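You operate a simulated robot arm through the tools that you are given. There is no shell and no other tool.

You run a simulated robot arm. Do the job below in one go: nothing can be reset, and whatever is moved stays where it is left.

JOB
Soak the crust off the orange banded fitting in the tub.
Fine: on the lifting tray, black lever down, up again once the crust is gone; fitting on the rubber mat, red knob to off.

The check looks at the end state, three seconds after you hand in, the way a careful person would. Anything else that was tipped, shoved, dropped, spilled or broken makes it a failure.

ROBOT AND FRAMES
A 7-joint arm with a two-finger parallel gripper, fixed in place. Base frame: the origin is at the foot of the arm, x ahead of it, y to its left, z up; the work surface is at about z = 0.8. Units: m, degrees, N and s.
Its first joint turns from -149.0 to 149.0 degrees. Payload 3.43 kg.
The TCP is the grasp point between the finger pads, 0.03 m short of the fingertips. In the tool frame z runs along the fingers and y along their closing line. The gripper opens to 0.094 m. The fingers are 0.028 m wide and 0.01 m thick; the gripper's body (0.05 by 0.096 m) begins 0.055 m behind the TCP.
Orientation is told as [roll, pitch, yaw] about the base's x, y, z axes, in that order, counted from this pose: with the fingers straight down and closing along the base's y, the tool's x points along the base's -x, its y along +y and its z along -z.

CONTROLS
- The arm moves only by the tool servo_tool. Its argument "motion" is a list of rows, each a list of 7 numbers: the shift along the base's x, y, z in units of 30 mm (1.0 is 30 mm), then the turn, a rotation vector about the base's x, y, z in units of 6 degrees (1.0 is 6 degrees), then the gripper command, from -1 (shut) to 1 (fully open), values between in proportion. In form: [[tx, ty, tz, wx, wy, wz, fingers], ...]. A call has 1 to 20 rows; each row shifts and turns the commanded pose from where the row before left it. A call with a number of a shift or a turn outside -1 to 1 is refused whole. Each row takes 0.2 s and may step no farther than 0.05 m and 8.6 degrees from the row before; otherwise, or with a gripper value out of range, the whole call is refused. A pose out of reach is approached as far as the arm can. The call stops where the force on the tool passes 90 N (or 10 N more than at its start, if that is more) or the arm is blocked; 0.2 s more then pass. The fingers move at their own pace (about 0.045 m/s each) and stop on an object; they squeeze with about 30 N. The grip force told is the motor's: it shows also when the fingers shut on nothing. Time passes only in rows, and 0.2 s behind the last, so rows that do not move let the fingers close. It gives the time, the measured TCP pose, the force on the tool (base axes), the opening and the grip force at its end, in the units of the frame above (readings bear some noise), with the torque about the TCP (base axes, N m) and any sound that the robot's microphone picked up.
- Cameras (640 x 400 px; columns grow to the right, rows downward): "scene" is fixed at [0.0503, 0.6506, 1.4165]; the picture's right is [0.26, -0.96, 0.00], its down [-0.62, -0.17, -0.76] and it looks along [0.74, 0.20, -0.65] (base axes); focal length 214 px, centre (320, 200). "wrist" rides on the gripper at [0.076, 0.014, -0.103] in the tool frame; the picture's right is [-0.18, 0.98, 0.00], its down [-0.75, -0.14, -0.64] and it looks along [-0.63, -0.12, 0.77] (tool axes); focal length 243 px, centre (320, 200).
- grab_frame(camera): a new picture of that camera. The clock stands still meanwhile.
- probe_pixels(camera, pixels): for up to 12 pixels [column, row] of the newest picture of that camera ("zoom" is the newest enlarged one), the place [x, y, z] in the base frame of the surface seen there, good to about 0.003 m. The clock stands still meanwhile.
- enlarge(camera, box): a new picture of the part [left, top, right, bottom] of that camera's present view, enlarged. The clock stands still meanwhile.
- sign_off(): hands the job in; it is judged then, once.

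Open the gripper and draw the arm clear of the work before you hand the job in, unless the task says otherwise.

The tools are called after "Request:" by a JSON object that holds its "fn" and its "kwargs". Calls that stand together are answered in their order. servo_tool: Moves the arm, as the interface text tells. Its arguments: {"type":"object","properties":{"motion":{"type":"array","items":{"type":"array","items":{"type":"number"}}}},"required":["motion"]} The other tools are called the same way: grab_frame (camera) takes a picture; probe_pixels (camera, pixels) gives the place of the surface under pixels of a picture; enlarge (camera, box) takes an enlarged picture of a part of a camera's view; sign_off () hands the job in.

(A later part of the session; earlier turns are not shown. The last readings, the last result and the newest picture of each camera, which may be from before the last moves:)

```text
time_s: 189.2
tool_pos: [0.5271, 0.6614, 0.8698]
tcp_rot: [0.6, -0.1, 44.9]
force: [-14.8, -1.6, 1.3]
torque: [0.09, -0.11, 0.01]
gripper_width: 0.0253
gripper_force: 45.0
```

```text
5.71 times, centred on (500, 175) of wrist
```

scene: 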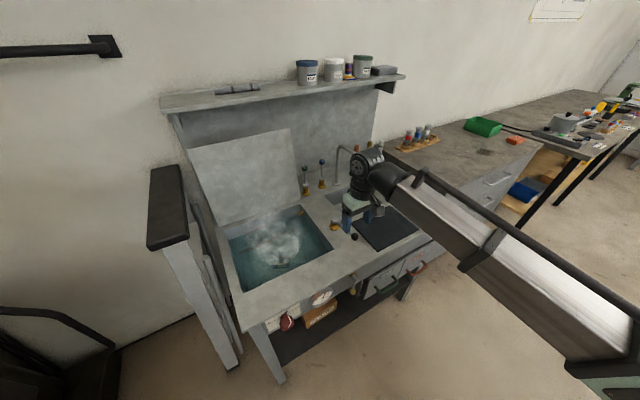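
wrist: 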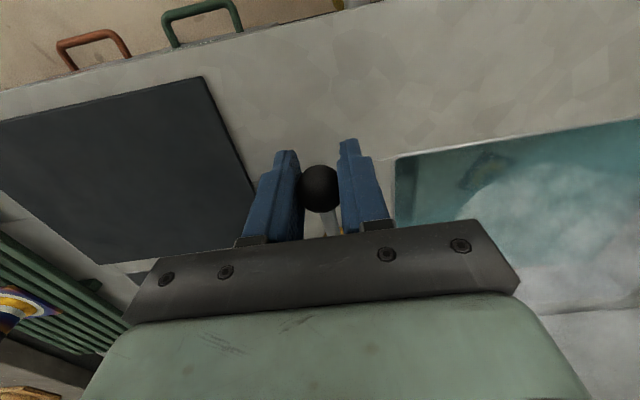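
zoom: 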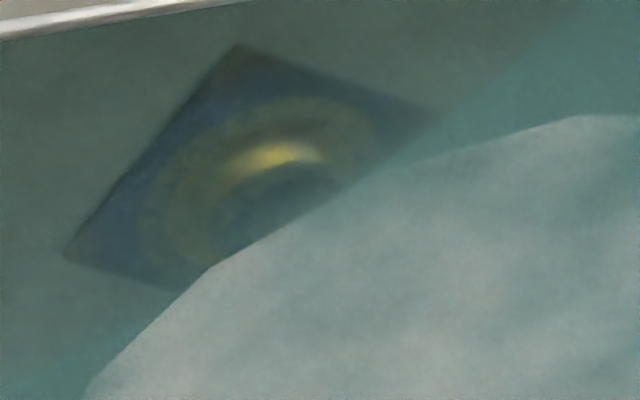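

The ring looks a touch dimmer. I release the ball so nothing is strained, and keep soaking about 55 s more.

Request:
{"fn": "servo_tool", "kwargs": {"motion": [[0, 0, 0, 0, 0, 0, -0.2], [0, 0, 0, 0, 0, 0, 0.3], [0, 0, 0, 0, 0, 0, 0.3], [0, 0, 0, 0, 0, 0, 0.3], [0, 0, 0, 0, 0, 0, 0.3], [0, 0, 0, 0, 0, 0, 0.3], [0, 0, 0, 0, 0, 0, 0.3], [0, 0, 0, 0, 0, 0, 0.3], [0, 0, 0, 0, 0, 0, 0.3], [0, 0, 0, 0, 0, 0, 0.3], [0, 0, 0, 0, 0, 0, 0.3], [0, 0, 0, 0, 0, 0, 0.3], [0, 0, 0, 0, 0, 0, 0.3], [0, 0, 0, 0, 0, 0, 0.3], [0, 0, 0, 0, 0, 0, 0.3], [0, 0, 0, 0, 0, 0, 0.3], [0, 0, 0, 0, 0, 0, 0.3], [0, 0, 0, 0, 0, 0, 0.3], [0, 0, 0, 0, 0, 0, 0.3], [0, 0, 0, 0, 0, 0, 0.3]]}}

Request:
{"fn": "enlarge", "kwargs": {"camera": "wrist", "box": [450, 140, 550, 210]}}

Request:
{"fn": "servo_tool", "kwargs": {"motion": [[0, 0, 0, 0, 0, 0, 0.3], [0, 0, 0, 0, 0, 0, 0.3], [0, 0, 0, 0, 0, 0, 0.3], [0, 0, 0, 0, 0, 0, 0.3], [0, 0, 0, 0, 0, 0, 0.3], [0, 0, 0, 0, 0, 0, 0.3], [0, 0, 0, 0, 0, 0, 0.3], [0, 0, 0, 0, 0, 0, 0.3], [0, 0, 0, 0, 0, 0, 0.3], [0, 0, 0, 0, 0, 0, 0.3], [0, 0, 0, 0, 0, 0, 0.3], [0, 0, 0, 0, 0, 0, 0.3], [0, 0, 0, 0, 0, 0, 0.3], [0, 0, 0, 0, 0, 0, 0.3], [0, 0, 0, 0, 0, 0, 0.3], [0, 0, 0, 0, 0, 0, 0.3], [0, 0, 0, 0, 0, 0, 0.3], [0, 0, 0, 0, 0, 0, 0.3], [0, 0, 0, 0, 0, 0, 0.3], [0, 0, 0, 0, 0, 0, 0.3]]}}

Request:
{"fn": "servo_tool", "kwargs": {"motion": [[0, 0, 0, 0, 0, 0, 0.3], [0, 0, 0, 0, 0, 0, 0.3], [0, 0, 0, 0, 0, 0, 0.3], [0, 0, 0, 0, 0, 0, 0.3], [0, 0, 0, 0, 0, 0, 0.3], [0, 0, 0, 0, 0, 0, 0.3], [0, 0, 0, 0, 0, 0, 0.3], [0, 0, 0, 0, 0, 0, 0.3], [0, 0, 0, 0, 0, 0, 0.3], [0, 0, 0, 0, 0, 0, 0.3], [0, 0, 0, 0, 0, 0, 0.3], [0, 0, 0, 0, 0, 0, 0.3], [0, 0, 0, 0, 0, 0, 0.3], [0, 0, 0, 0, 0, 0, 0.3], [0, 0, 0, 0, 0, 0, 0.3], [0, 0, 0, 0, 0, 0, 0.3], [0, 0, 0, 0, 0, 0, 0.3], [0, 0, 0, 0, 0, 0, 0.3], [0, 0, 0, 0, 0, 0, 0.3], [0, 0, 0, 0, 0, 0, 0.3]]}}

Request:
{"fn": "servo_tool", "kwargs": {"motion": [[0, 0, 0, 0, 0, 0, 0.3], [0, 0, 0, 0, 0, 0, 0.3], [0, 0, 0, 0, 0, 0, 0.3], [0, 0, 0, 0, 0, 0, 0.3], [0, 0, 0, 0, 0, 0, 0.3], [0, 0, 0, 0, 0, 0, 0.3], [0, 0, 0, 0, 0, 0, 0.3], [0, 0, 0, 0, 0, 0, 0.3], [0, 0, 0, 0, 0, 0, 0.3], [0, 0, 0, 0, 0, 0, 0.3], [0, 0, 0, 0, 0, 0, 0.3], [0, 0, 0, 0, 0, 0, 0.3], [0, 0, 0, 0, 0, 0, 0.3], [0, 0, 0, 0, 0, 0, 0.3], [0, 0, 0, 0, 0, 0, 0.3], [0, 0, 0, 0, 0, 0, 0.3], [0, 0, 0, 0, 0, 0, 0.3], [0, 0, 0, 0, 0, 0, 0.3], [0, 0, 0, 0, 0, 0, 0.3], [0, 0, 0, 0, 0, 0, 0.3]]}}

Request:
{"fn": "servo_tool", "kwargs": {"motion": [[0, 0, 0, 0, 0, 0, 0.3], [0, 0, 0, 0, 0, 0, 0.3], [0, 0, 0, 0, 0, 0, 0.3], [0, 0, 0, 0, 0, 0, 0.3], [0, 0, 0, 0, 0, 0, 0.3], [0, 0, 0, 0, 0, 0, 0.3], [0, 0, 0, 0, 0, 0, 0.3], [0, 0, 0, 0, 0, 0, 0.3], [0, 0, 0, 0, 0, 0, 0.3], [0, 0, 0, 0, 0, 0, 0.3], [0, 0, 0, 0, 0, 0, 0.3], [0, 0, 0, 0, 0, 0, 0.3], [0, 0, 0, 0, 0, 0, 0.3], [0, 0, 0, 0, 0, 0, 0.3], [0, 0, 0, 0, 0, 0, 0.3], [0, 0, 0, 0, 0, 0, 0.3], [0, 0, 0, 0, 0, 0, 0.3], [0, 0, 0, 0, 0, 0, 0.3], [0, 0, 0, 0, 0, 0, 0.3], [0, 0, 0, 0, 0, 0, 0.3]]}}

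Request:
{"fn": "servo_tool", "kwargs": {"motion": [[0, 0, 0, 0, 0, 0, 0.3], [0, 0, 0, 0, 0, 0, 0.3], [0, 0, 0, 0, 0, 0, 0.3], [0, 0, 0, 0, 0, 0, 0.3], [0, 0, 0, 0, 0, 0, 0.3], [0, 0, 0, 0, 0, 0, 0.3], [0, 0, 0, 0, 0, 0, 0.3], [0, 0, 0, 0, 0, 0, 0.3], [0, 0, 0, 0, 0, 0, 0.3], [0, 0, 0, 0, 0, 0, 0.3], [0, 0, 0, 0, 0, 0, 0.3], [0, 0, 0, 0, 0, 0, 0.3], [0, 0, 0, 0, 0, 0, 0.3], [0, 0, 0, 0, 0, 0, 0.3], [0, 0, 0, 0, 0, 0, 0.3], [0, 0, 0, 0, 0, 0, 0.3], [0, 0, 0, 0, 0, 0, 0.3], [0, 0, 0, 0, 0, 0, 0.3], [0, 0, 0, 0, 0, 0, 0.3], [0, 0, 0, 0, 0, 0, 0.3]]}}

Request:
{"fn": "servo_tool", "kwargs": {"motion": [[0, 0, 0, 0, 0, 0, 0.3], [0, 0, 0, 0, 0, 0, 0.3], [0, 0, 0, 0, 0, 0, 0.3], [0, 0, 0, 0, 0, 0, 0.3], [0, 0, 0, 0, 0, 0, 0.3], [0, 0, 0, 0, 0, 0, 0.3], [0, 0, 0, 0, 0, 0, 0.3], [0, 0, 0, 0, 0, 0, 0.3], [0, 0, 0, 0, 0, 0, 0.3], [0, 0, 0, 0, 0, 0, 0.3], [0, 0, 0, 0, 0, 0, 0.3], [0, 0, 0, 0, 0, 0, 0.3], [0, 0, 0, 0, 0, 0, 0.3], [0, 0, 0, 0, 0, 0, 0.3], [0, 0, 0, 0, 0, 0, 0.3], [0, 0, 0, 0, 0, 0, 0.3], [0, 0, 0, 0, 0, 0, 0.3], [0, 0, 0, 0, 0, 0, 0.3], [0, 0, 0, 0, 0, 0, 0.3], [0, 0, 0, 0, 0, 0, 0.3]]}}

Request:
{"fn": "enlarge", "kwargs": {"camera": "wrist", "box": [450, 140, 550, 210]}}

Request:
{"fn": "grab_frame", "kwargs": {"camera": "wrist"}}

```text
time_s: 193.4
tool_pos: [0.5273, 0.6604, 0.8692]
tcp_rot: [0.4, 0.0, 44.8]
force: [0.3, 0.0, 0.0]
torque: [-0.02, 0.0, -0.01]
gripper_width: 0.0611
gripper_force: 0.0
```

```text
5.71 times, centred on (500, 175) of wrist
```

zoom: 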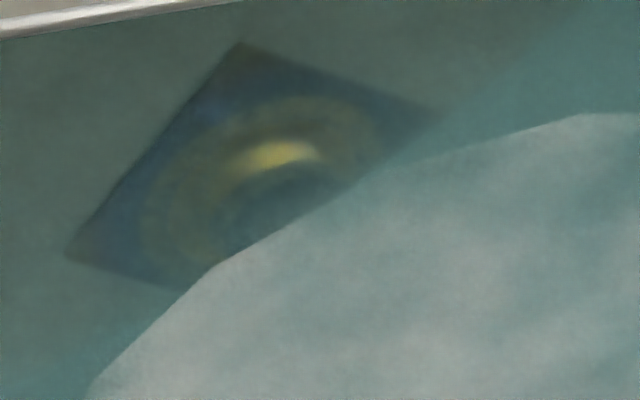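

```text
time_s: 197.6
tool_pos: [0.5269, 0.6614, 0.8689]
tcp_rot: [0.5, 0.1, 44.8]
force: [0.4, 0.5, 0.9]
torque: [0.0, -0.01, -0.02]
gripper_width: 0.0613
gripper_force: 0.0
```

```text
time_s: 201.8
tool_pos: [0.5267, 0.6605, 0.87]
tcp_rot: [0.4, 0.1, 44.8]
force: [0.0, -0.9, -0.4]
torque: [-0.04, 0.02, -0.01]
gripper_width: 0.0611
gripper_force: 0.1
```

```text
time_s: 206.0
tool_pos: [0.5273, 0.66, 0.8691]
tcp_rot: [0.5, 0.0, 44.8]
force: [1.2, -0.3, -0.9]
torque: [0.01, 0.03, 0.0]
gripper_width: 0.061
gripper_force: 0.1
```

```text
time_s: 210.2
tool_pos: [0.5277, 0.6605, 0.8691]
tcp_rot: [0.5, 0.1, 44.8]
force: [-0.4, 1.0, 0.6]
torque: [0.02, -0.01, 0.03]
gripper_width: 0.061
gripper_force: 0.0
```

```text
time_s: 214.4
tool_pos: [0.5272, 0.6606, 0.8693]
tcp_rot: [0.5, 0.1, 44.8]
force: [0.7, 0.1, -0.3]
torque: [-0.01, 0.0, 0.03]
gripper_width: 0.0612
gripper_force: 0.1
```

```text
time_s: 218.6
tool_pos: [0.5264, 0.6598, 0.8685]
tcp_rot: [0.5, 0.0, 44.8]
force: [0.6, -0.3, 0.1]
torque: [-0.01, 0.0, 0.02]
gripper_width: 0.061
gripper_force: 0.0
```

```text
5.71 times, centred on (500, 175) of wrist
```

zoom: 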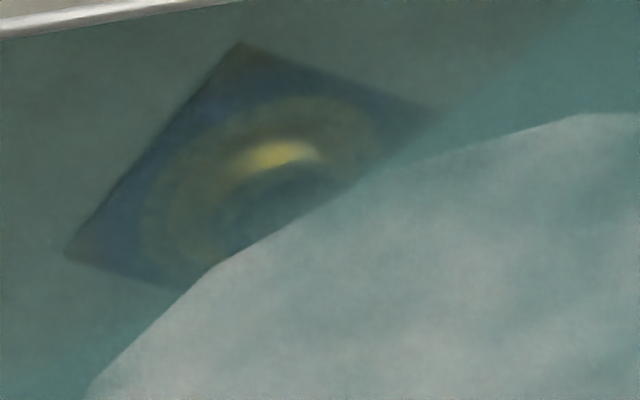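

```text
taken
```

wrist: 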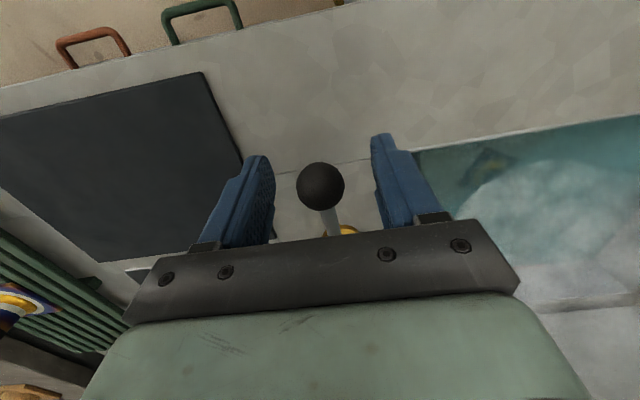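

The underwater view barely changes between checks, so I give it a longer soak of about a minute with the lever down before the next inspection.

Request:
{"fn": "servo_tool", "kwargs": {"motion": [[0, 0, 0, 0, 0, 0, 0.3], [0, 0, 0, 0, 0, 0, 0.3], [0, 0, 0, 0, 0, 0, 0.3], [0, 0, 0, 0, 0, 0, 0.3], [0, 0, 0, 0, 0, 0, 0.3], [0, 0, 0, 0, 0, 0, 0.3], [0, 0, 0, 0, 0, 0, 0.3], [0, 0, 0, 0, 0, 0, 0.3], [0, 0, 0, 0, 0, 0, 0.3], [0, 0, 0, 0, 0, 0, 0.3], [0, 0, 0, 0, 0, 0, 0.3], [0, 0, 0, 0, 0, 0, 0.3], [0, 0, 0, 0, 0, 0, 0.3], [0, 0, 0, 0, 0, 0, 0.3], [0, 0, 0, 0, 0, 0, 0.3], [0, 0, 0, 0, 0, 0, 0.3], [0, 0, 0, 0, 0, 0, 0.3], [0, 0, 0, 0, 0, 0, 0.3], [0, 0, 0, 0, 0, 0, 0.3], [0, 0, 0, 0, 0, 0, 0.3]]}}

Request:
{"fn": "servo_tool", "kwargs": {"motion": [[0, 0, 0, 0, 0, 0, 0.3], [0, 0, 0, 0, 0, 0, 0.3], [0, 0, 0, 0, 0, 0, 0.3], [0, 0, 0, 0, 0, 0, 0.3], [0, 0, 0, 0, 0, 0, 0.3], [0, 0, 0, 0, 0, 0, 0.3], [0, 0, 0, 0, 0, 0, 0.3], [0, 0, 0, 0, 0, 0, 0.3], [0, 0, 0, 0, 0, 0, 0.3], [0, 0, 0, 0, 0, 0, 0.3], [0, 0, 0, 0, 0, 0, 0.3], [0, 0, 0, 0, 0, 0, 0.3], [0, 0, 0, 0, 0, 0, 0.3], [0, 0, 0, 0, 0, 0, 0.3], [0, 0, 0, 0, 0, 0, 0.3], [0, 0, 0, 0, 0, 0, 0.3], [0, 0, 0, 0, 0, 0, 0.3], [0, 0, 0, 0, 0, 0, 0.3], [0, 0, 0, 0, 0, 0, 0.3], [0, 0, 0, 0, 0, 0, 0.3]]}}

Request:
{"fn": "servo_tool", "kwargs": {"motion": [[0, 0, 0, 0, 0, 0, 0.3], [0, 0, 0, 0, 0, 0, 0.3], [0, 0, 0, 0, 0, 0, 0.3], [0, 0, 0, 0, 0, 0, 0.3], [0, 0, 0, 0, 0, 0, 0.3], [0, 0, 0, 0, 0, 0, 0.3], [0, 0, 0, 0, 0, 0, 0.3], [0, 0, 0, 0, 0, 0, 0.3], [0, 0, 0, 0, 0, 0, 0.3], [0, 0, 0, 0, 0, 0, 0.3], [0, 0, 0, 0, 0, 0, 0.3], [0, 0, 0, 0, 0, 0, 0.3], [0, 0, 0, 0, 0, 0, 0.3], [0, 0, 0, 0, 0, 0, 0.3], [0, 0, 0, 0, 0, 0, 0.3], [0, 0, 0, 0, 0, 0, 0.3], [0, 0, 0, 0, 0, 0, 0.3], [0, 0, 0, 0, 0, 0, 0.3], [0, 0, 0, 0, 0, 0, 0.3], [0, 0, 0, 0, 0, 0, 0.3]]}}

Request:
{"fn": "servo_tool", "kwargs": {"motion": [[0, 0, 0, 0, 0, 0, 0.3], [0, 0, 0, 0, 0, 0, 0.3], [0, 0, 0, 0, 0, 0, 0.3], [0, 0, 0, 0, 0, 0, 0.3], [0, 0, 0, 0, 0, 0, 0.3], [0, 0, 0, 0, 0, 0, 0.3], [0, 0, 0, 0, 0, 0, 0.3], [0, 0, 0, 0, 0, 0, 0.3], [0, 0, 0, 0, 0, 0, 0.3], [0, 0, 0, 0, 0, 0, 0.3], [0, 0, 0, 0, 0, 0, 0.3], [0, 0, 0, 0, 0, 0, 0.3], [0, 0, 0, 0, 0, 0, 0.3], [0, 0, 0, 0, 0, 0, 0.3], [0, 0, 0, 0, 0, 0, 0.3], [0, 0, 0, 0, 0, 0, 0.3], [0, 0, 0, 0, 0, 0, 0.3], [0, 0, 0, 0, 0, 0, 0.3], [0, 0, 0, 0, 0, 0, 0.3], [0, 0, 0, 0, 0, 0, 0.3]]}}

Request:
{"fn": "servo_tool", "kwargs": {"motion": [[0, 0, 0, 0, 0, 0, 0.3], [0, 0, 0, 0, 0, 0, 0.3], [0, 0, 0, 0, 0, 0, 0.3], [0, 0, 0, 0, 0, 0, 0.3], [0, 0, 0, 0, 0, 0, 0.3], [0, 0, 0, 0, 0, 0, 0.3], [0, 0, 0, 0, 0, 0, 0.3], [0, 0, 0, 0, 0, 0, 0.3], [0, 0, 0, 0, 0, 0, 0.3], [0, 0, 0, 0, 0, 0, 0.3], [0, 0, 0, 0, 0, 0, 0.3], [0, 0, 0, 0, 0, 0, 0.3], [0, 0, 0, 0, 0, 0, 0.3], [0, 0, 0, 0, 0, 0, 0.3], [0, 0, 0, 0, 0, 0, 0.3], [0, 0, 0, 0, 0, 0, 0.3], [0, 0, 0, 0, 0, 0, 0.3], [0, 0, 0, 0, 0, 0, 0.3], [0, 0, 0, 0, 0, 0, 0.3], [0, 0, 0, 0, 0, 0, 0.3]]}}

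Request:
{"fn": "servo_tool", "kwargs": {"motion": [[0, 0, 0, 0, 0, 0, 0.3], [0, 0, 0, 0, 0, 0, 0.3], [0, 0, 0, 0, 0, 0, 0.3], [0, 0, 0, 0, 0, 0, 0.3], [0, 0, 0, 0, 0, 0, 0.3], [0, 0, 0, 0, 0, 0, 0.3], [0, 0, 0, 0, 0, 0, 0.3], [0, 0, 0, 0, 0, 0, 0.3], [0, 0, 0, 0, 0, 0, 0.3], [0, 0, 0, 0, 0, 0, 0.3], [0, 0, 0, 0, 0, 0, 0.3], [0, 0, 0, 0, 0, 0, 0.3], [0, 0, 0, 0, 0, 0, 0.3], [0, 0, 0, 0, 0, 0, 0.3], [0, 0, 0, 0, 0, 0, 0.3], [0, 0, 0, 0, 0, 0, 0.3], [0, 0, 0, 0, 0, 0, 0.3], [0, 0, 0, 0, 0, 0, 0.3], [0, 0, 0, 0, 0, 0, 0.3], [0, 0, 0, 0, 0, 0, 0.3]]}}

Request:
{"fn": "servo_tool", "kwargs": {"motion": [[0, 0, 0, 0, 0, 0, 0.3], [0, 0, 0, 0, 0, 0, 0.3], [0, 0, 0, 0, 0, 0, 0.3], [0, 0, 0, 0, 0, 0, 0.3], [0, 0, 0, 0, 0, 0, 0.3], [0, 0, 0, 0, 0, 0, 0.3], [0, 0, 0, 0, 0, 0, 0.3], [0, 0, 0, 0, 0, 0, 0.3], [0, 0, 0, 0, 0, 0, 0.3], [0, 0, 0, 0, 0, 0, 0.3], [0, 0, 0, 0, 0, 0, 0.3], [0, 0, 0, 0, 0, 0, 0.3], [0, 0, 0, 0, 0, 0, 0.3], [0, 0, 0, 0, 0, 0, 0.3], [0, 0, 0, 0, 0, 0, 0.3], [0, 0, 0, 0, 0, 0, 0.3], [0, 0, 0, 0, 0, 0, 0.3], [0, 0, 0, 0, 0, 0, 0.3], [0, 0, 0, 0, 0, 0, 0.3], [0, 0, 0, 0, 0, 0, 0.3]]}}

Request:
{"fn": "servo_tool", "kwargs": {"motion": [[0, 0, 0, 0, 0, 0, 0.3], [0, 0, 0, 0, 0, 0, 0.3], [0, 0, 0, 0, 0, 0, 0.3], [0, 0, 0, 0, 0, 0, 0.3], [0, 0, 0, 0, 0, 0, 0.3], [0, 0, 0, 0, 0, 0, 0.3], [0, 0, 0, 0, 0, 0, 0.3], [0, 0, 0, 0, 0, 0, 0.3], [0, 0, 0, 0, 0, 0, 0.3], [0, 0, 0, 0, 0, 0, 0.3], [0, 0, 0, 0, 0, 0, 0.3], [0, 0, 0, 0, 0, 0, 0.3], [0, 0, 0, 0, 0, 0, 0.3], [0, 0, 0, 0, 0, 0, 0.3], [0, 0, 0, 0, 0, 0, 0.3], [0, 0, 0, 0, 0, 0, 0.3], [0, 0, 0, 0, 0, 0, 0.3], [0, 0, 0, 0, 0, 0, 0.3], [0, 0, 0, 0, 0, 0, 0.3], [0, 0, 0, 0, 0, 0, 0.3]]}}

Request:
{"fn": "servo_tool", "kwargs": {"motion": [[0, 0, 0, 0, 0, 0, 0.3], [0, 0, 0, 0, 0, 0, 0.3], [0, 0, 0, 0, 0, 0, 0.3], [0, 0, 0, 0, 0, 0, 0.3], [0, 0, 0, 0, 0, 0, 0.3], [0, 0, 0, 0, 0, 0, 0.3], [0, 0, 0, 0, 0, 0, 0.3], [0, 0, 0, 0, 0, 0, 0.3], [0, 0, 0, 0, 0, 0, 0.3], [0, 0, 0, 0, 0, 0, 0.3], [0, 0, 0, 0, 0, 0, 0.3], [0, 0, 0, 0, 0, 0, 0.3], [0, 0, 0, 0, 0, 0, 0.3], [0, 0, 0, 0, 0, 0, 0.3], [0, 0, 0, 0, 0, 0, 0.3], [0, 0, 0, 0, 0, 0, 0.3], [0, 0, 0, 0, 0, 0, 0.3], [0, 0, 0, 0, 0, 0, 0.3], [0, 0, 0, 0, 0, 0, 0.3], [0, 0, 0, 0, 0, 0, 0.3]]}}

Request:
{"fn": "servo_tool", "kwargs": {"motion": [[0, 0, 0, 0, 0, 0, 0.3], [0, 0, 0, 0, 0, 0, 0.3], [0, 0, 0, 0, 0, 0, 0.3], [0, 0, 0, 0, 0, 0, 0.3], [0, 0, 0, 0, 0, 0, 0.3], [0, 0, 0, 0, 0, 0, 0.3], [0, 0, 0, 0, 0, 0, 0.3], [0, 0, 0, 0, 0, 0, 0.3], [0, 0, 0, 0, 0, 0, 0.3], [0, 0, 0, 0, 0, 0, 0.3], [0, 0, 0, 0, 0, 0, 0.3], [0, 0, 0, 0, 0, 0, 0.3], [0, 0, 0, 0, 0, 0, 0.3], [0, 0, 0, 0, 0, 0, 0.3], [0, 0, 0, 0, 0, 0, 0.3], [0, 0, 0, 0, 0, 0, 0.3], [0, 0, 0, 0, 0, 0, 0.3], [0, 0, 0, 0, 0, 0, 0.3], [0, 0, 0, 0, 0, 0, 0.3], [0, 0, 0, 0, 0, 0, 0.3]]}}

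Request:
{"fn": "servo_tool", "kwargs": {"motion": [[0, 0, 0, 0, 0, 0, 0.3], [0, 0, 0, 0, 0, 0, 0.3], [0, 0, 0, 0, 0, 0, 0.3], [0, 0, 0, 0, 0, 0, 0.3], [0, 0, 0, 0, 0, 0, 0.3], [0, 0, 0, 0, 0, 0, 0.3], [0, 0, 0, 0, 0, 0, 0.3], [0, 0, 0, 0, 0, 0, 0.3], [0, 0, 0, 0, 0, 0, 0.3], [0, 0, 0, 0, 0, 0, 0.3], [0, 0, 0, 0, 0, 0, 0.3], [0, 0, 0, 0, 0, 0, 0.3], [0, 0, 0, 0, 0, 0, 0.3], [0, 0, 0, 0, 0, 0, 0.3], [0, 0, 0, 0, 0, 0, 0.3], [0, 0, 0, 0, 0, 0, 0.3], [0, 0, 0, 0, 0, 0, 0.3], [0, 0, 0, 0, 0, 0, 0.3], [0, 0, 0, 0, 0, 0, 0.3], [0, 0, 0, 0, 0, 0, 0.3]]}}

Request:
{"fn": "servo_tool", "kwargs": {"motion": [[0, 0, 0, 0, 0, 0, 0.3], [0, 0, 0, 0, 0, 0, 0.3], [0, 0, 0, 0, 0, 0, 0.3], [0, 0, 0, 0, 0, 0, 0.3], [0, 0, 0, 0, 0, 0, 0.3], [0, 0, 0, 0, 0, 0, 0.3], [0, 0, 0, 0, 0, 0, 0.3], [0, 0, 0, 0, 0, 0, 0.3], [0, 0, 0, 0, 0, 0, 0.3], [0, 0, 0, 0, 0, 0, 0.3], [0, 0, 0, 0, 0, 0, 0.3], [0, 0, 0, 0, 0, 0, 0.3], [0, 0, 0, 0, 0, 0, 0.3], [0, 0, 0, 0, 0, 0, 0.3], [0, 0, 0, 0, 0, 0, 0.3], [0, 0, 0, 0, 0, 0, 0.3], [0, 0, 0, 0, 0, 0, 0.3], [0, 0, 0, 0, 0, 0, 0.3], [0, 0, 0, 0, 0, 0, 0.3], [0, 0, 0, 0, 0, 0, 0.3]]}}

Request:
{"fn": "enlarge", "kwargs": {"camera": "wrist", "box": [450, 140, 550, 210]}}

Request:
{"fn": "enlarge", "kwargs": {"camera": "scene", "box": [220, 160, 400, 290]}}

```text
time_s: 222.8
tool_pos: [0.5267, 0.6614, 0.8695]
tcp_rot: [0.5, 0.0, 44.7]
force: [-0.1, 0.6, 0.9]
torque: [0.0, -0.02, 0.0]
gripper_width: 0.0612
gripper_force: 0.0
```

```text
time_s: 227.0
tool_pos: [0.5279, 0.6609, 0.8691]
tcp_rot: [0.5, 0.0, 44.9]
force: [0.1, 0.2, -0.3]
torque: [-0.03, 0.02, -0.01]
gripper_width: 0.061
gripper_force: 0.0
```

```text
time_s: 231.2
tool_pos: [0.5281, 0.662, 0.8693]
tcp_rot: [0.5, 0.0, 44.7]
force: [0.0, -0.5, -0.2]
torque: [0.04, -0.01, -0.01]
gripper_width: 0.0612
gripper_force: 0.1
```

```text
time_s: 235.4
tool_pos: [0.5273, 0.661, 0.8691]
tcp_rot: [0.4, 0.0, 44.8]
force: [-0.4, -0.1, -0.4]
torque: [0.0, -0.03, 0.01]
gripper_width: 0.0613
gripper_force: 0.1
```

```text
time_s: 239.6
tool_pos: [0.5267, 0.6606, 0.8687]
tcp_rot: [0.6, 0.0, 44.7]
force: [0.3, 0.1, -0.6]
torque: [0.02, 0.04, 0.05]
gripper_width: 0.0609
gripper_force: 0.1
```

```text
time_s: 243.8
tool_pos: [0.5273, 0.661, 0.8685]
tcp_rot: [0.6, 0.1, 44.8]
force: [1.1, 0.7, 0.0]
torque: [-0.02, -0.01, 0.05]
gripper_width: 0.0612
gripper_force: 0.0
```

```text
time_s: 248.0
tool_pos: [0.5266, 0.6618, 0.8686]
tcp_rot: [0.6, 0.1, 44.8]
force: [-1.0, 0.4, -0.3]
torque: [0.0, 0.03, 0.0]
gripper_width: 0.061
gripper_force: 0.0
```

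```text
time_s: 252.2
tool_pos: [0.5267, 0.6614, 0.8693]
tcp_rot: [0.4, 0.1, 44.8]
force: [0.6, 0.1, -0.2]
torque: [-0.04, 0.0, 0.0]
gripper_width: 0.0609
gripper_force: 0.0
```

```text
time_s: 256.4
tool_pos: [0.5272, 0.6599, 0.8689]
tcp_rot: [0.5, 0.0, 44.8]
force: [0.2, 0.6, 0.3]
torque: [0.02, 0.02, 0.0]
gripper_width: 0.0609
gripper_force: 0.1
```

```text
time_s: 260.6
tool_pos: [0.5266, 0.6616, 0.8683]
tcp_rot: [0.5, 0.1, 44.8]
force: [-0.3, 0.4, 0.0]
torque: [-0.02, 0.0, -0.02]
gripper_width: 0.0612
gripper_force: 0.1
```

```text
time_s: 264.8
tool_pos: [0.5264, 0.6605, 0.869]
tcp_rot: [0.5, 0.1, 44.8]
force: [-0.4, 0.3, 0.3]
torque: [-0.01, 0.01, 0.0]
gripper_width: 0.0612
gripper_force: 0.1
```

```text
time_s: 269.0
tool_pos: [0.5272, 0.6624, 0.8688]
tcp_rot: [0.5, 0.1, 44.7]
force: [-0.6, -0.4, 0.0]
torque: [0.03, -0.03, 0.0]
gripper_width: 0.0612
gripper_force: 0.0
```

```text
5.71 times, centred on (500, 175) of wrist
```

zoom: 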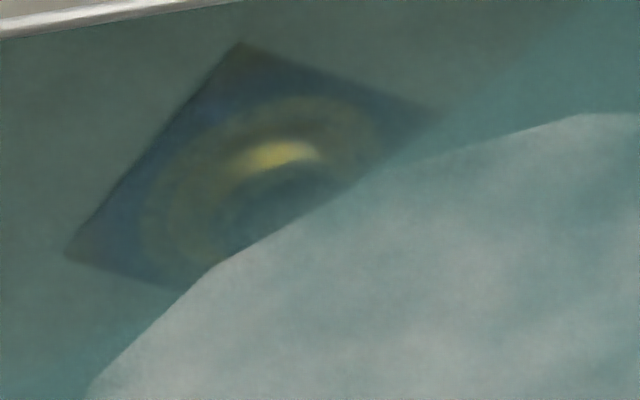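

```text
3.08 times, centred on (310, 225) of scene
```

zoom: 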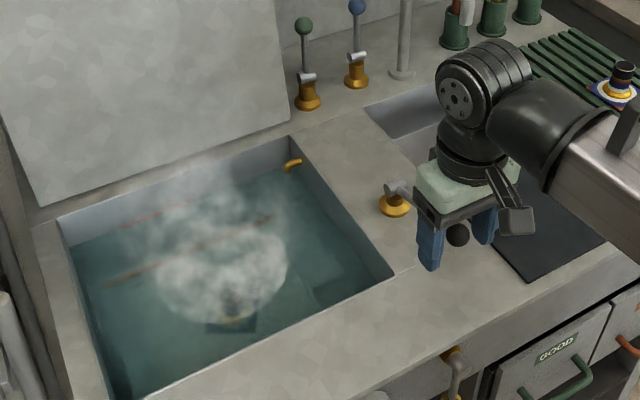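

The views at t=193, 218 and 269 are identical, so the soak has stopped changing anything. I raise the tray again for a close inspection: regrip the ball first and swing up the first part.

Request:
{"fn": "servo_tool", "kwargs": {"motion": [[0, 0, 0.27, 0, 0, 0, 0.3], [0, 0, 0, 0, 0, 0, -0.3], [0, 0, 0, 0, 0, 0, -1], [0, 0, 0, 0, 0, 0, -1], [0, 0, 0, 0, 0, 0, -1]]}}

Request:
{"fn": "servo_tool", "kwargs": {"motion": [[0.061, 0.061, 0.262, 0, 0, 0, -1], [0.061, 0.061, 0.265, 0, 0, 0, -1], [0.086, 0.086, 0.25, 0, 0, 0, -1], [0.086, 0.086, 0.25, 0, 0, 0, -1], [0.11, 0.11, 0.23, 0, 0, 0, -1], [0.11, 0.11, 0.23, 0, 0, 0, -1], [0.13, 0.13, 0.207, 0, 0, 0, -1], [0.13, 0.13, 0.207, 0, 0, 0, -1], [0, 0, 0, 0, 0, 0, -1]]}}

Request:
{"fn": "grab_frame", "kwargs": {"camera": "wrist"}}

```text
time_s: 270.2
tool_pos: [0.5254, 0.6599, 0.8784]
tcp_rot: [0.4, -0.1, 45.0]
force: [-1.2, -1.1, 0.1]
torque: [0.22, -0.24, -0.03]
gripper_width: 0.0254
gripper_force: 45.2
```

```text
time_s: 272.2
tool_pos: [0.5494, 0.6834, 0.9336]
tcp_rot: [0.5, 0.2, 45.0]
force: [-15.9, -9.4, -2.9]
torque: [-0.94, 1.07, 0.04]
gripper_width: 0.0255
gripper_force: 45.5
```

```text
taken
```

wrist: 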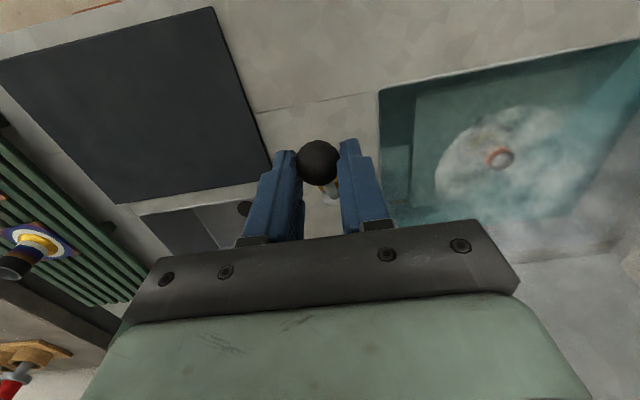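

The ball slipped to (318,162); I regrip it slightly forward and continue the arc to about 20°.

Request:
{"fn": "servo_tool", "kwargs": {"motion": [[0, 0, 0, 0, 0, 0, -0.2], [0, 0, 0, 0, 0, 0, 0.1], [-0.13, -0.13, -0.1, 0, 0, 0, 0.1], [0, 0, 0, 0, 0, 0, -0.4], [0, 0, 0, 0, 0, 0, -1], [0, 0, 0, 0, 0, 0, -1], [0.145, 0.145, 0.185, 0, 0, 0, -1], [0.15, 0.15, 0.18, 0, 0, 0, -1], [0.165, 0.165, 0.15, 0, 0, 0, -1], [0.167, 0.167, 0.147, 0, 0, 0, -1], [0.178, 0.178, 0.117, 0, 0, 0, -1], [0.18, 0.18, 0.113, 0, 0, 0, -1], [0, 0, 0, 0, 0, 0, -1]]}}

Request:
{"fn": "grab_frame", "kwargs": {"camera": "wrist"}}

```text
time_s: 275.0
tool_pos: [0.5745, 0.7082, 0.9594]
tcp_rot: [0.6, 0.2, 44.9]
force: [-19.1, -9.8, 7.9]
torque: [-0.97, 1.08, -0.02]
gripper_width: 0.0252
gripper_force: 44.8
```

```text
taken
```

wrist: 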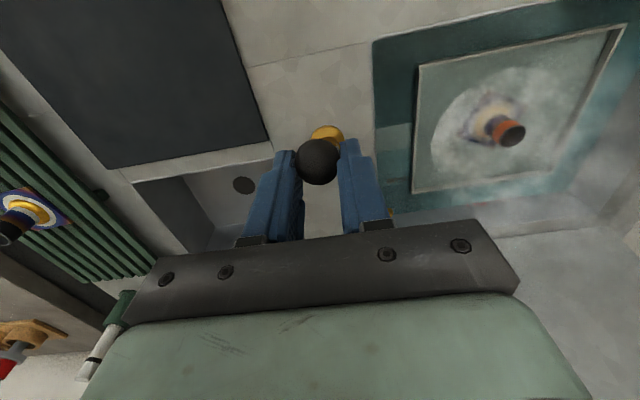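

I regrip once more (ball at (317,161)) and bring the lever up to vertical.

Request:
{"fn": "servo_tool", "kwargs": {"motion": [[0, 0, 0, 0, 0, 0, -0.2], [0, 0, 0, 0, 0, 0, 0.1], [-0.18, -0.18, -0.05, 0, 0, 0, 0.1], [0, 0, 0, 0, 0, 0, -0.4], [0, 0, 0, 0, 0, 0, -1], [0, 0, 0, 0, 0, 0, -1], [0.1735, 0.1735, 0.13, 0, 0, 0, -1], [0.179, 0.179, 0.113, 0, 0, 0, -1], [0.184, 0.184, 0.093, 0, 0, 0, -1], [0.1885, 0.1885, 0.077, 0, 0, 0, -1], [0.193, 0.193, 0.057, 0, 0, 0, -1], [0, 0, 0, 0, 0, 0, -1]]}}

Request:
{"fn": "grab_frame", "kwargs": {"camera": "wrist"}}

```text
time_s: 277.6
tool_pos: [0.5973, 0.7321, 0.9715]
tcp_rot: [0.5, 0.1, 44.9]
force: [-15.7, -4.7, -1.0]
torque: [-0.97, 1.12, 0.02]
gripper_width: 0.0251
gripper_force: 45.3
```

```text
taken
```

wrist: 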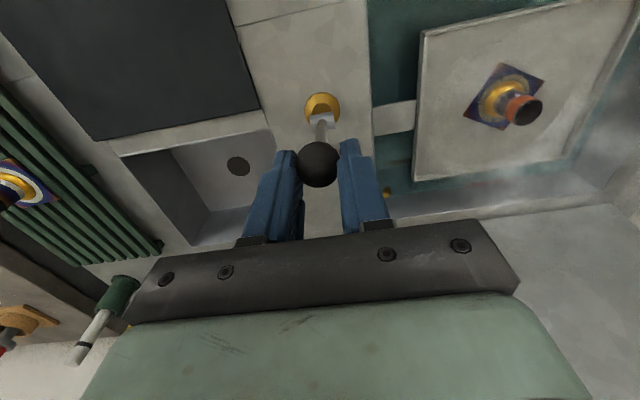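

The tray is up at the surface. I finish bringing the lever fully upright and zoom in on the fitting.

Request:
{"fn": "servo_tool", "kwargs": {"motion": [[0.19, 0.19, 0.03, 0, 0, 0, -1], [0.19, 0.19, 0.02, 0, 0, 0, -1], [0.19, 0.19, 0.0, 0, 0, 0, -1], [0.1, 0.1, 0, 0, 0, 0, -1], [0, 0, 0, 0, 0, 0, -1]]}}

Request:
{"fn": "grab_frame", "kwargs": {"camera": "wrist"}}

Request:
{"fn": "enlarge", "kwargs": {"camera": "wrist", "box": [475, 35, 560, 105]}}

Request:
{"fn": "enlarge", "kwargs": {"camera": "scene", "box": [270, 238, 290, 255]}}

```text
time_s: 278.8
tool_pos: [0.6178, 0.7508, 0.9731]
tcp_rot: [0.6, 0.0, 44.8]
force: [-15.6, -4.9, 13.7]
torque: [-0.96, 1.11, -0.08]
gripper_width: 0.0255
gripper_force: 45.0
```

```text
taken
```

wrist: 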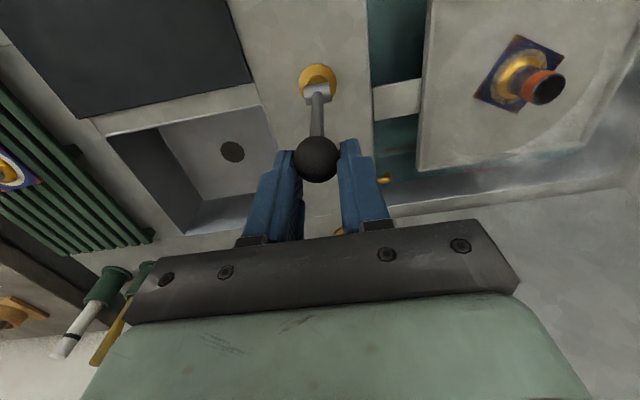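

```text
5.71 times, centred on (518, 70) of wrist
```

zoom: 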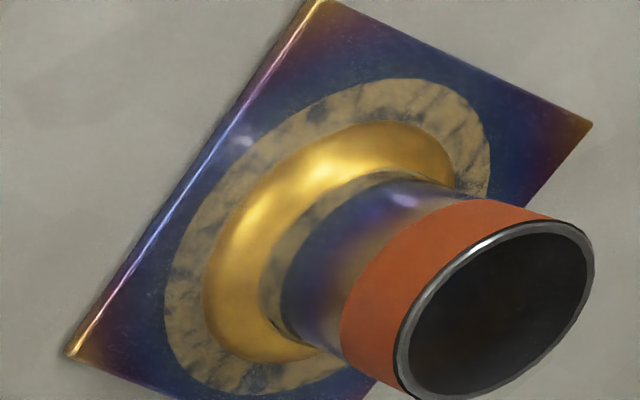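

```text
16.00 times, centred on (280, 246) of scene
```

zoom: 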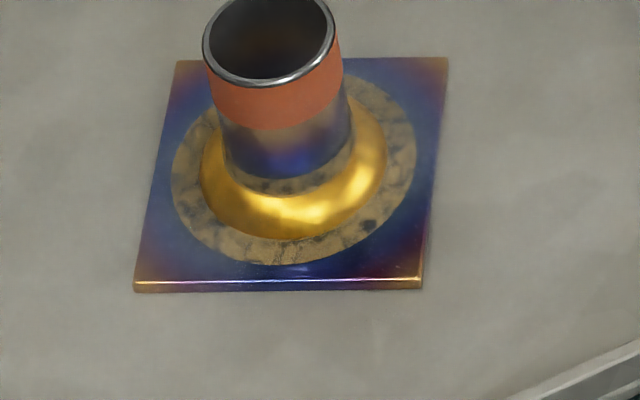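

The mottled pattern is exactly the same as at t=156 despite 105 s more soaking, and no white crust is left, so the crust is gone and only stained metal remains. The lever ball computes to v≈0.958, its original place; I push a few mm further to confirm the upright stop.

Request:
{"fn": "servo_tool", "kwargs": {"motion": [[0.1, 0.1, 0, 0, 0, 0, -1], [0, 0, 0, 0, 0, 0, -1]]}}

Request:
{"fn": "servo_tool", "kwargs": {"motion": [[0.1, 0.1, 0, 0, 0, 0, -1], [0, 0, 0, 0, 0, 0, -1]]}}

Request:
{"fn": "grab_frame", "kwargs": {"camera": "wrist"}}

```text
time_s: 279.4
tool_pos: [0.6184, 0.7531, 0.9724]
tcp_rot: [0.4, 0.2, 44.9]
force: [-23.0, -15.5, 13.1]
torque: [-0.11, 0.24, -0.01]
gripper_width: 0.0253
gripper_force: 44.7
```

```text
time_s: 280.0
tool_pos: [0.6213, 0.7552, 0.9717]
tcp_rot: [0.4, 0.6, 44.9]
force: [-31.6, -23.8, 1.6]
torque: [-0.28, 0.39, -0.02]
gripper_width: 0.0256
gripper_force: 44.7
```

```text
taken
```

wrist: 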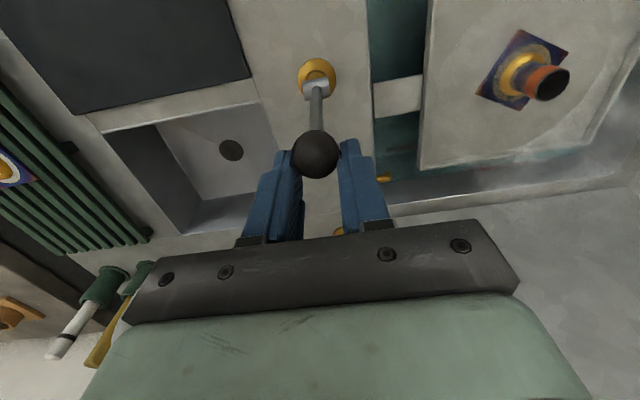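

Force rises while the ball stays put, so the lever is at its upper stop. I open, rise clear, and look at the tray.

Request:
{"fn": "servo_tool", "kwargs": {"motion": [[-0.1, -0.1, 0, 0, 0, 0, -0.2], [0, 0, 0, 0, 0, 0, 0.3], [0, 0, 0, 0, 0, 0, 0.5], [0, 0, 0.7, 0, 0, 0, 0.5], [0, 0, 1, 0, 0, 0, 0.5], [0, 0, 1, 0, 0, 0, 0.5], [0, 0, 1, 0, 0, 0, 0.5], [0, 0, 1, 0, 0, 0, 0.5], [0, 0, 0, 0, 0, 0, 0.5]]}}

Request:
{"fn": "grab_frame", "kwargs": {"camera": "wrist"}}

Request:
{"fn": "enlarge", "kwargs": {"camera": "scene", "box": [255, 220, 305, 265]}}

Request:
{"fn": "probe_pixels", "kwargs": {"camera": "zoom", "pixels": [[320, 200], [300, 260], [310, 240], [250, 275], [380, 270], [320, 170], [310, 220], [330, 150], [400, 300], [200, 300], [340, 190], [290, 190]]}}

```text
time_s: 282.0
tool_pos: [0.6213, 0.7539, 1.1157]
tcp_rot: [0.5, 0.0, 44.9]
force: [0.8, -0.2, -0.3]
torque: [0.0, 0.01, 0.01]
gripper_width: 0.0709
gripper_force: 0.2
```

```text
taken
```

wrist: 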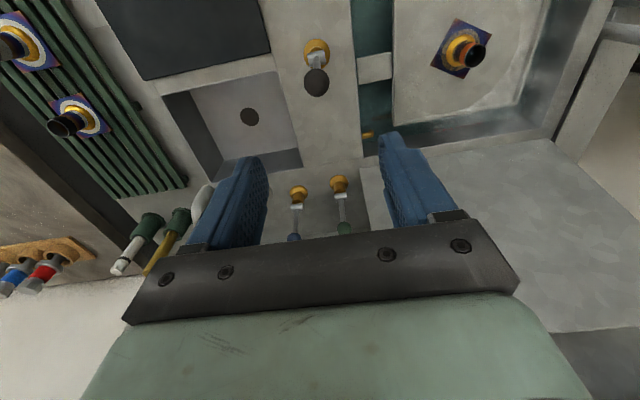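

```text
8.89 times, centred on (280, 242) of scene
```

zoom: 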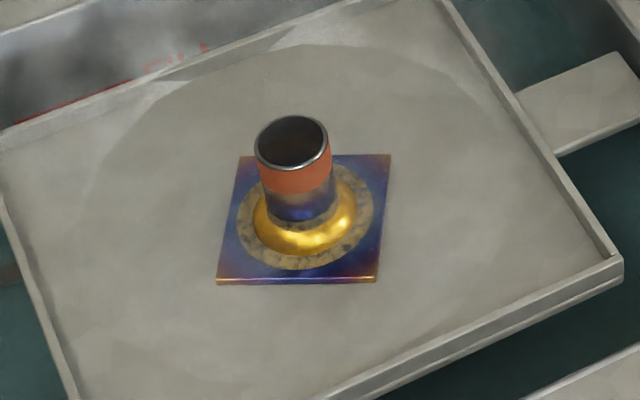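

```text
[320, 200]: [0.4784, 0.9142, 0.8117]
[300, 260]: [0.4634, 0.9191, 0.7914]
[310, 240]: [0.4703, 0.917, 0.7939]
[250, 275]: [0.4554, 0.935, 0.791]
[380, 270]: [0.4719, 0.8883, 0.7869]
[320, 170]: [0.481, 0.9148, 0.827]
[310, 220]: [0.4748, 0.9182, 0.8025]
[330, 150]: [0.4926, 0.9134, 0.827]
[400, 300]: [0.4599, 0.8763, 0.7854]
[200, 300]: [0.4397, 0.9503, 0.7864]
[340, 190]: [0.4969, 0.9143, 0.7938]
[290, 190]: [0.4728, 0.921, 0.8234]
```

The fitting stands at about (0.483,0.924) on the raised tray, lever up. While it sits there I go look closely at the gauge and the red knob on the front panel with the wrist camera, tilting the tool 50° in front of the bench.

Request:
{"fn": "servo_tool", "kwargs": {"motion": [[-0.971, -0.088, 0, 0.589, -0.589, 0, 0.5], [-0.971, -0.088, 0, 0.589, -0.589, 0, 0.5], [-0.971, -0.088, 0, 0.589, -0.589, 0, 0.5], [-0.971, -0.088, 0, 0.589, -0.589, 0, 0.5], [-0.971, -0.088, 0, 0.589, -0.589, 0, 0.5], [-0.971, -0.088, 0, 0.589, -0.589, 0, 0.5], [-0.971, -0.088, 0, 0.589, -0.589, 0, 0.5], [-0.971, -0.088, 0, 0.589, -0.589, 0, 0.5], [-0.971, -0.088, 0, 0.589, -0.589, 0, 0.5], [-0.971, -0.088, 0, 0.589, -0.589, 0, 0.5], [-0.971, -0.088, 0, 0, 0, 0, 0.5], [-0.971, -0.088, 0, 0, 0, 0, 0.5], [-0.971, -0.088, 0, 0, 0, 0, 0.5], [-0.971, -0.088, 0, 0, 0, 0, 0.5], [0, 0, 0, 0, 0, 0, 0.5]]}}

Request:
{"fn": "grab_frame", "kwargs": {"camera": "wrist"}}

Request:
{"fn": "grab_frame", "kwargs": {"camera": "scene"}}

```text
time_s: 285.2
tool_pos: [0.2143, 0.7179, 1.1127]
tcp_rot: [0.7, -49.9, 44.7]
force: [0.2, 0.6, -0.2]
torque: [-0.03, -0.01, 0.01]
gripper_width: 0.0707
gripper_force: 0.0
```

```text
taken
```

wrist: 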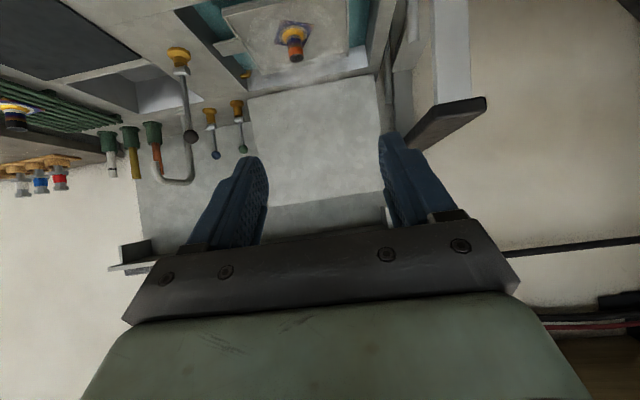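

```text
taken
```

scene: 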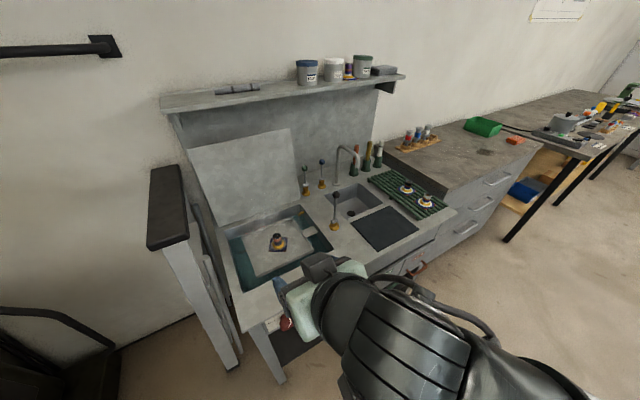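

From here the scene camera has a clear view; I zoom on the fitting and on the lever for comparison.

Request:
{"fn": "enlarge", "kwargs": {"camera": "scene", "box": [268, 230, 292, 254]}}

Request:
{"fn": "enlarge", "kwargs": {"camera": "scene", "box": [395, 170, 440, 210]}}

Request:
{"fn": "enlarge", "kwargs": {"camera": "scene", "box": [310, 180, 360, 240]}}

Request:
{"fn": "probe_pixels", "kwargs": {"camera": "zoom", "pixels": [[320, 105], [322, 180], [322, 250]]}}

```text
16.00 times, centred on (280, 242) of scene
```

zoom: 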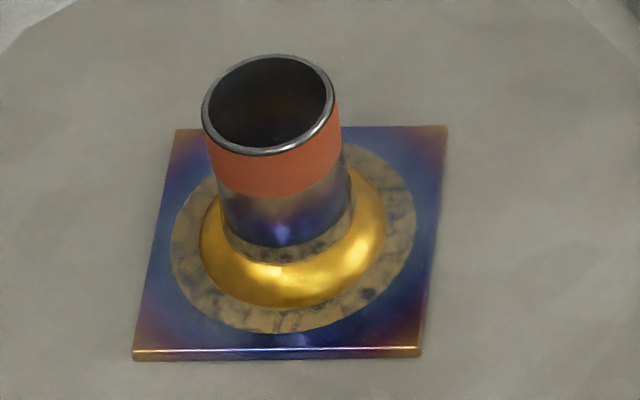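

```text
10.00 times, centred on (418, 190) of scene
```

zoom: 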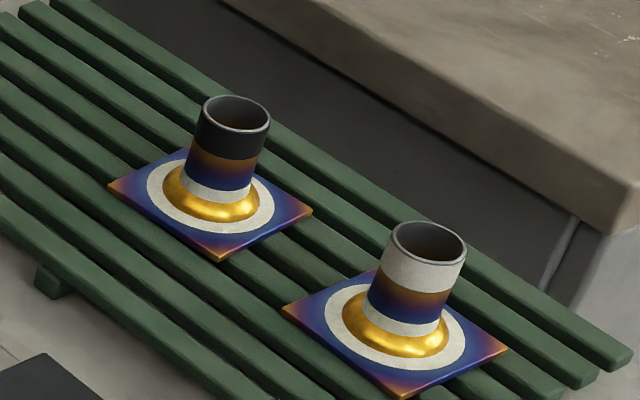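

```text
6.67 times, centred on (335, 210) of scene
```

zoom: 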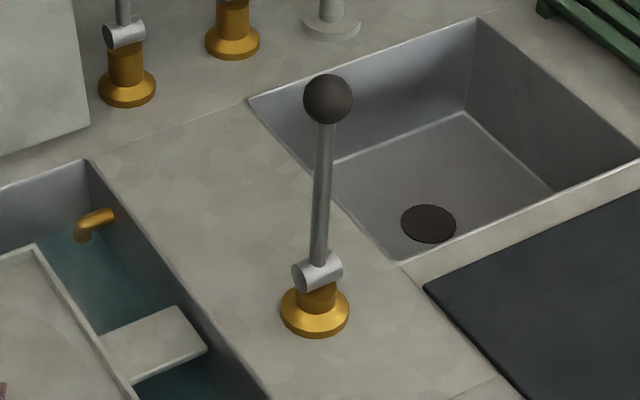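

```text
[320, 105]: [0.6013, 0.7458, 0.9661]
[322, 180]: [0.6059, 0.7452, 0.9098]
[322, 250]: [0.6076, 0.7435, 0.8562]
```

The lever is exactly back at its initial position (ball probe 0.601,0.746,0.966), and the ring is bare mottled metal, clearly unlike the white crust on the other two. Since I'm here, I descend to view the red knob.

Request:
{"fn": "servo_tool", "kwargs": {"motion": [[0, 0, -0.9, 0, 0, 0, 0.5], [0, 0, -0.9, 0, 0, 0, 0.5], [0, 0, -0.9, 0, 0, 0, 0.5], [0, 0, -0.9, 0, 0, 0, 0.5], [0, 0, -0.9, 0, 0, 0, 0.5], [0, 0, -0.9, 0, 0, 0, 0.5], [0, 0, -0.9, 0, 0, 0, 0.5], [0, 0, -0.9, 0, 0, 0, 0.5], [0, 0, -0.9, 0, 0, 0, 0.5], [0, 0, -0.9, 0, 0, 0, 0.5], [0, 0, -0.9, 0, 0, 0, 0.5], [0, 0, 0, 0, 0, 0, 0.5]]}}

Request:
{"fn": "grab_frame", "kwargs": {"camera": "wrist"}}

Request:
{"fn": "grab_frame", "kwargs": {"camera": "scene"}}

```text
time_s: 287.8
tool_pos: [0.2131, 0.7184, 0.814]
tcp_rot: [0.6, -50.0, 44.7]
force: [-0.1, 0.5, 0.1]
torque: [0.01, 0.01, 0.0]
gripper_width: 0.0705
gripper_force: 0.0
```

```text
taken
```

wrist: 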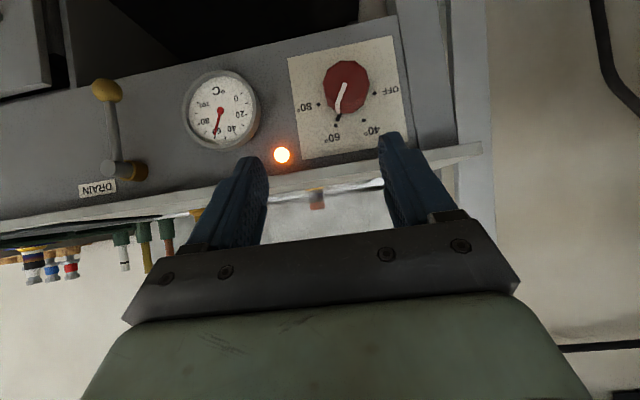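

```text
taken
```

scene: 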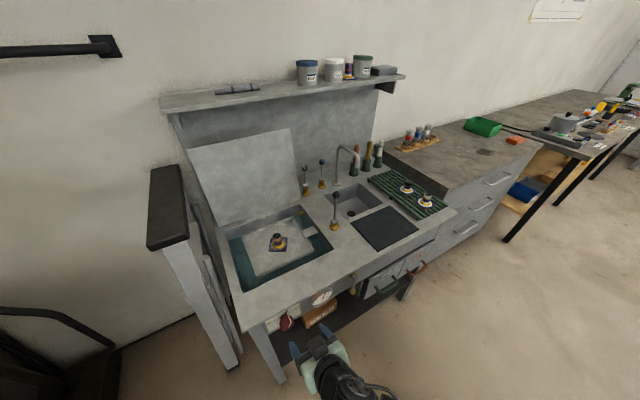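

The wrist view shows the whole front panel (upside down): knob at (345,88), gauge at (220,110), drain lever at left. I zoom in to read the dial.

Request:
{"fn": "enlarge", "kwargs": {"camera": "wrist", "box": [280, 30, 420, 160]}}

Request:
{"fn": "probe_pixels", "kwargs": {"camera": "zoom", "pixels": [[280, 180], [300, 160], [240, 130], [350, 170], [290, 110], [270, 230], [200, 250], [480, 120], [210, 120], [420, 220], [300, 210], [310, 190]]}}

Request:
{"fn": "enlarge", "kwargs": {"camera": "wrist", "box": [170, 60, 300, 170]}}

```text
3.08 times, centred on (350, 95) of wrist
```

zoom: 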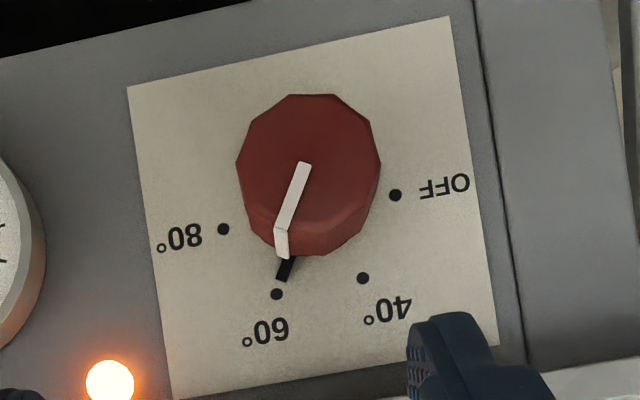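

```text
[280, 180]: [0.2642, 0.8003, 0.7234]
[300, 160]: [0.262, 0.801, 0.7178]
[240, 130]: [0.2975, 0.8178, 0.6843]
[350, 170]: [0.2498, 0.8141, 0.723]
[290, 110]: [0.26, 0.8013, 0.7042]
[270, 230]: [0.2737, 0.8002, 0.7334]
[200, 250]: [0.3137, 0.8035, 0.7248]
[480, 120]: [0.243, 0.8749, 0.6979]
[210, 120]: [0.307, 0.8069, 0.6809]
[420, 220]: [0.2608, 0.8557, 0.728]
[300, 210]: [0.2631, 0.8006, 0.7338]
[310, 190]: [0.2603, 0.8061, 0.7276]
```

```text
3.64 times, centred on (235, 115) of wrist
```

zoom: 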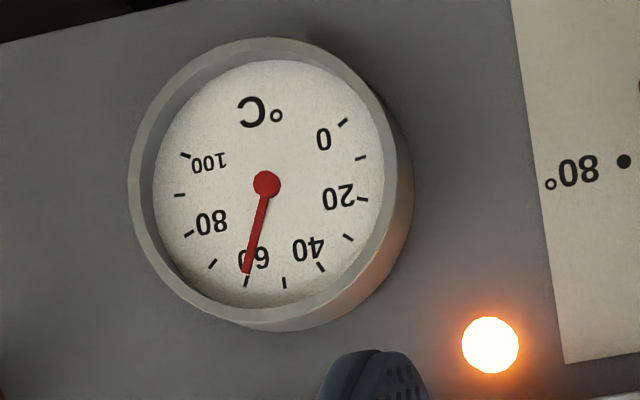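

The gauge reads 60 °C and the knob points at 60°; OFF lies 120° counter-clockwise of it seen from the front. Knob axis is at u≈-0.383, z≈0.7175, front face v≈0.752, panel v≈0.790. I probe the bench edge and nearby parts for clearance.

Request:
{"fn": "probe_pixels", "kwargs": {"camera": "wrist", "pixels": [[470, 152], [360, 178], [300, 192], [440, 160], [375, 165], [400, 140], [282, 155], [430, 100], [420, 40], [345, 40], [345, 20], [250, 170]]}}

Request:
{"fn": "enlarge", "kwargs": {"camera": "wrist", "box": [240, 100, 500, 230]}}

```text
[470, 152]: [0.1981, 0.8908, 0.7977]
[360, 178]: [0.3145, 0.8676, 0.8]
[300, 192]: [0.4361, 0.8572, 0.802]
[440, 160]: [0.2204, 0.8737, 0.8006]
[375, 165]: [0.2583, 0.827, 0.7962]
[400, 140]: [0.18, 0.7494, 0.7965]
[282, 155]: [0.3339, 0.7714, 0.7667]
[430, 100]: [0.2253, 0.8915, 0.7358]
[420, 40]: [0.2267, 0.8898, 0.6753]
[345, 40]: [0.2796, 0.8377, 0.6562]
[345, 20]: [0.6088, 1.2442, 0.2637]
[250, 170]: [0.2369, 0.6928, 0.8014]
```

```text
2.46 times, centred on (370, 165) of wrist
```

zoom: 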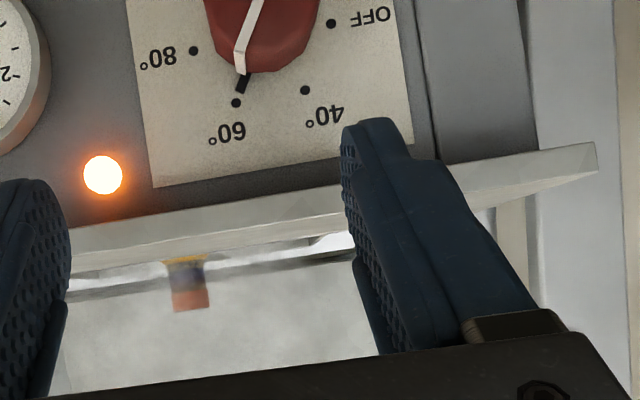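

There's a bench lip at v≈0.767, z≥0.78, which clears the knob area. I tilt the tool to horizontal (pointing into the panel) at a stand-off point in front of the knob.

Request:
{"fn": "servo_tool", "kwargs": {"motion": [[-0.042, 0.109, -0.402, 0.589, -0.589, 0, 0.5], [-0.042, 0.109, -0.402, 0.589, -0.589, 0, 0.5], [-0.042, 0.109, -0.402, 0.589, -0.589, 0, 0.5], [-0.042, 0.109, -0.402, 0.589, -0.589, 0, 0.5], [-0.042, 0.109, -0.402, 0.589, -0.589, 0, 0.5], [-0.042, 0.109, -0.402, 0.589, -0.589, 0, 0.5], [-0.042, 0.109, -0.402, 0.589, -0.589, 0, 0.5], [-0.042, 0.109, -0.402, 0.589, -0.589, 0, 0.5], [0, 0, 0, 0, 0, 0, 0.5]]}}

Request:
{"fn": "grab_frame", "kwargs": {"camera": "wrist"}}

Request:
{"fn": "grab_frame", "kwargs": {"camera": "scene"}}

```text
time_s: 289.8
tool_pos: [0.2034, 0.7435, 0.719]
tcp_rot: [58.5, -89.8, -12.8]
force: [-0.3, -0.4, -0.3]
torque: [-0.01, -0.01, 0.02]
gripper_width: 0.0706
gripper_force: 0.0
```

```text
taken
```

wrist: 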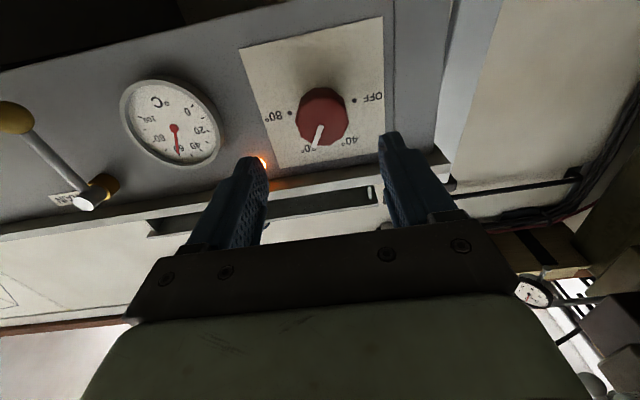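

```text
taken
```

scene: 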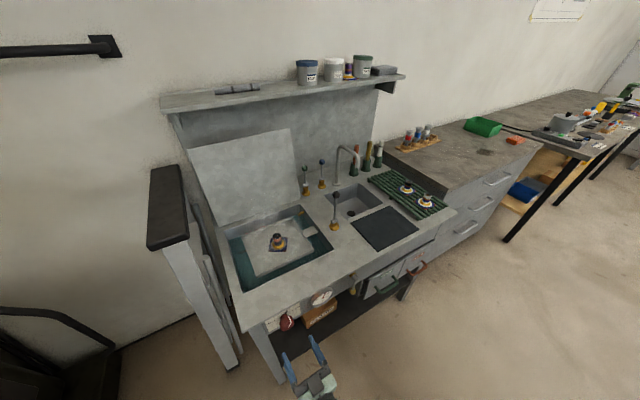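

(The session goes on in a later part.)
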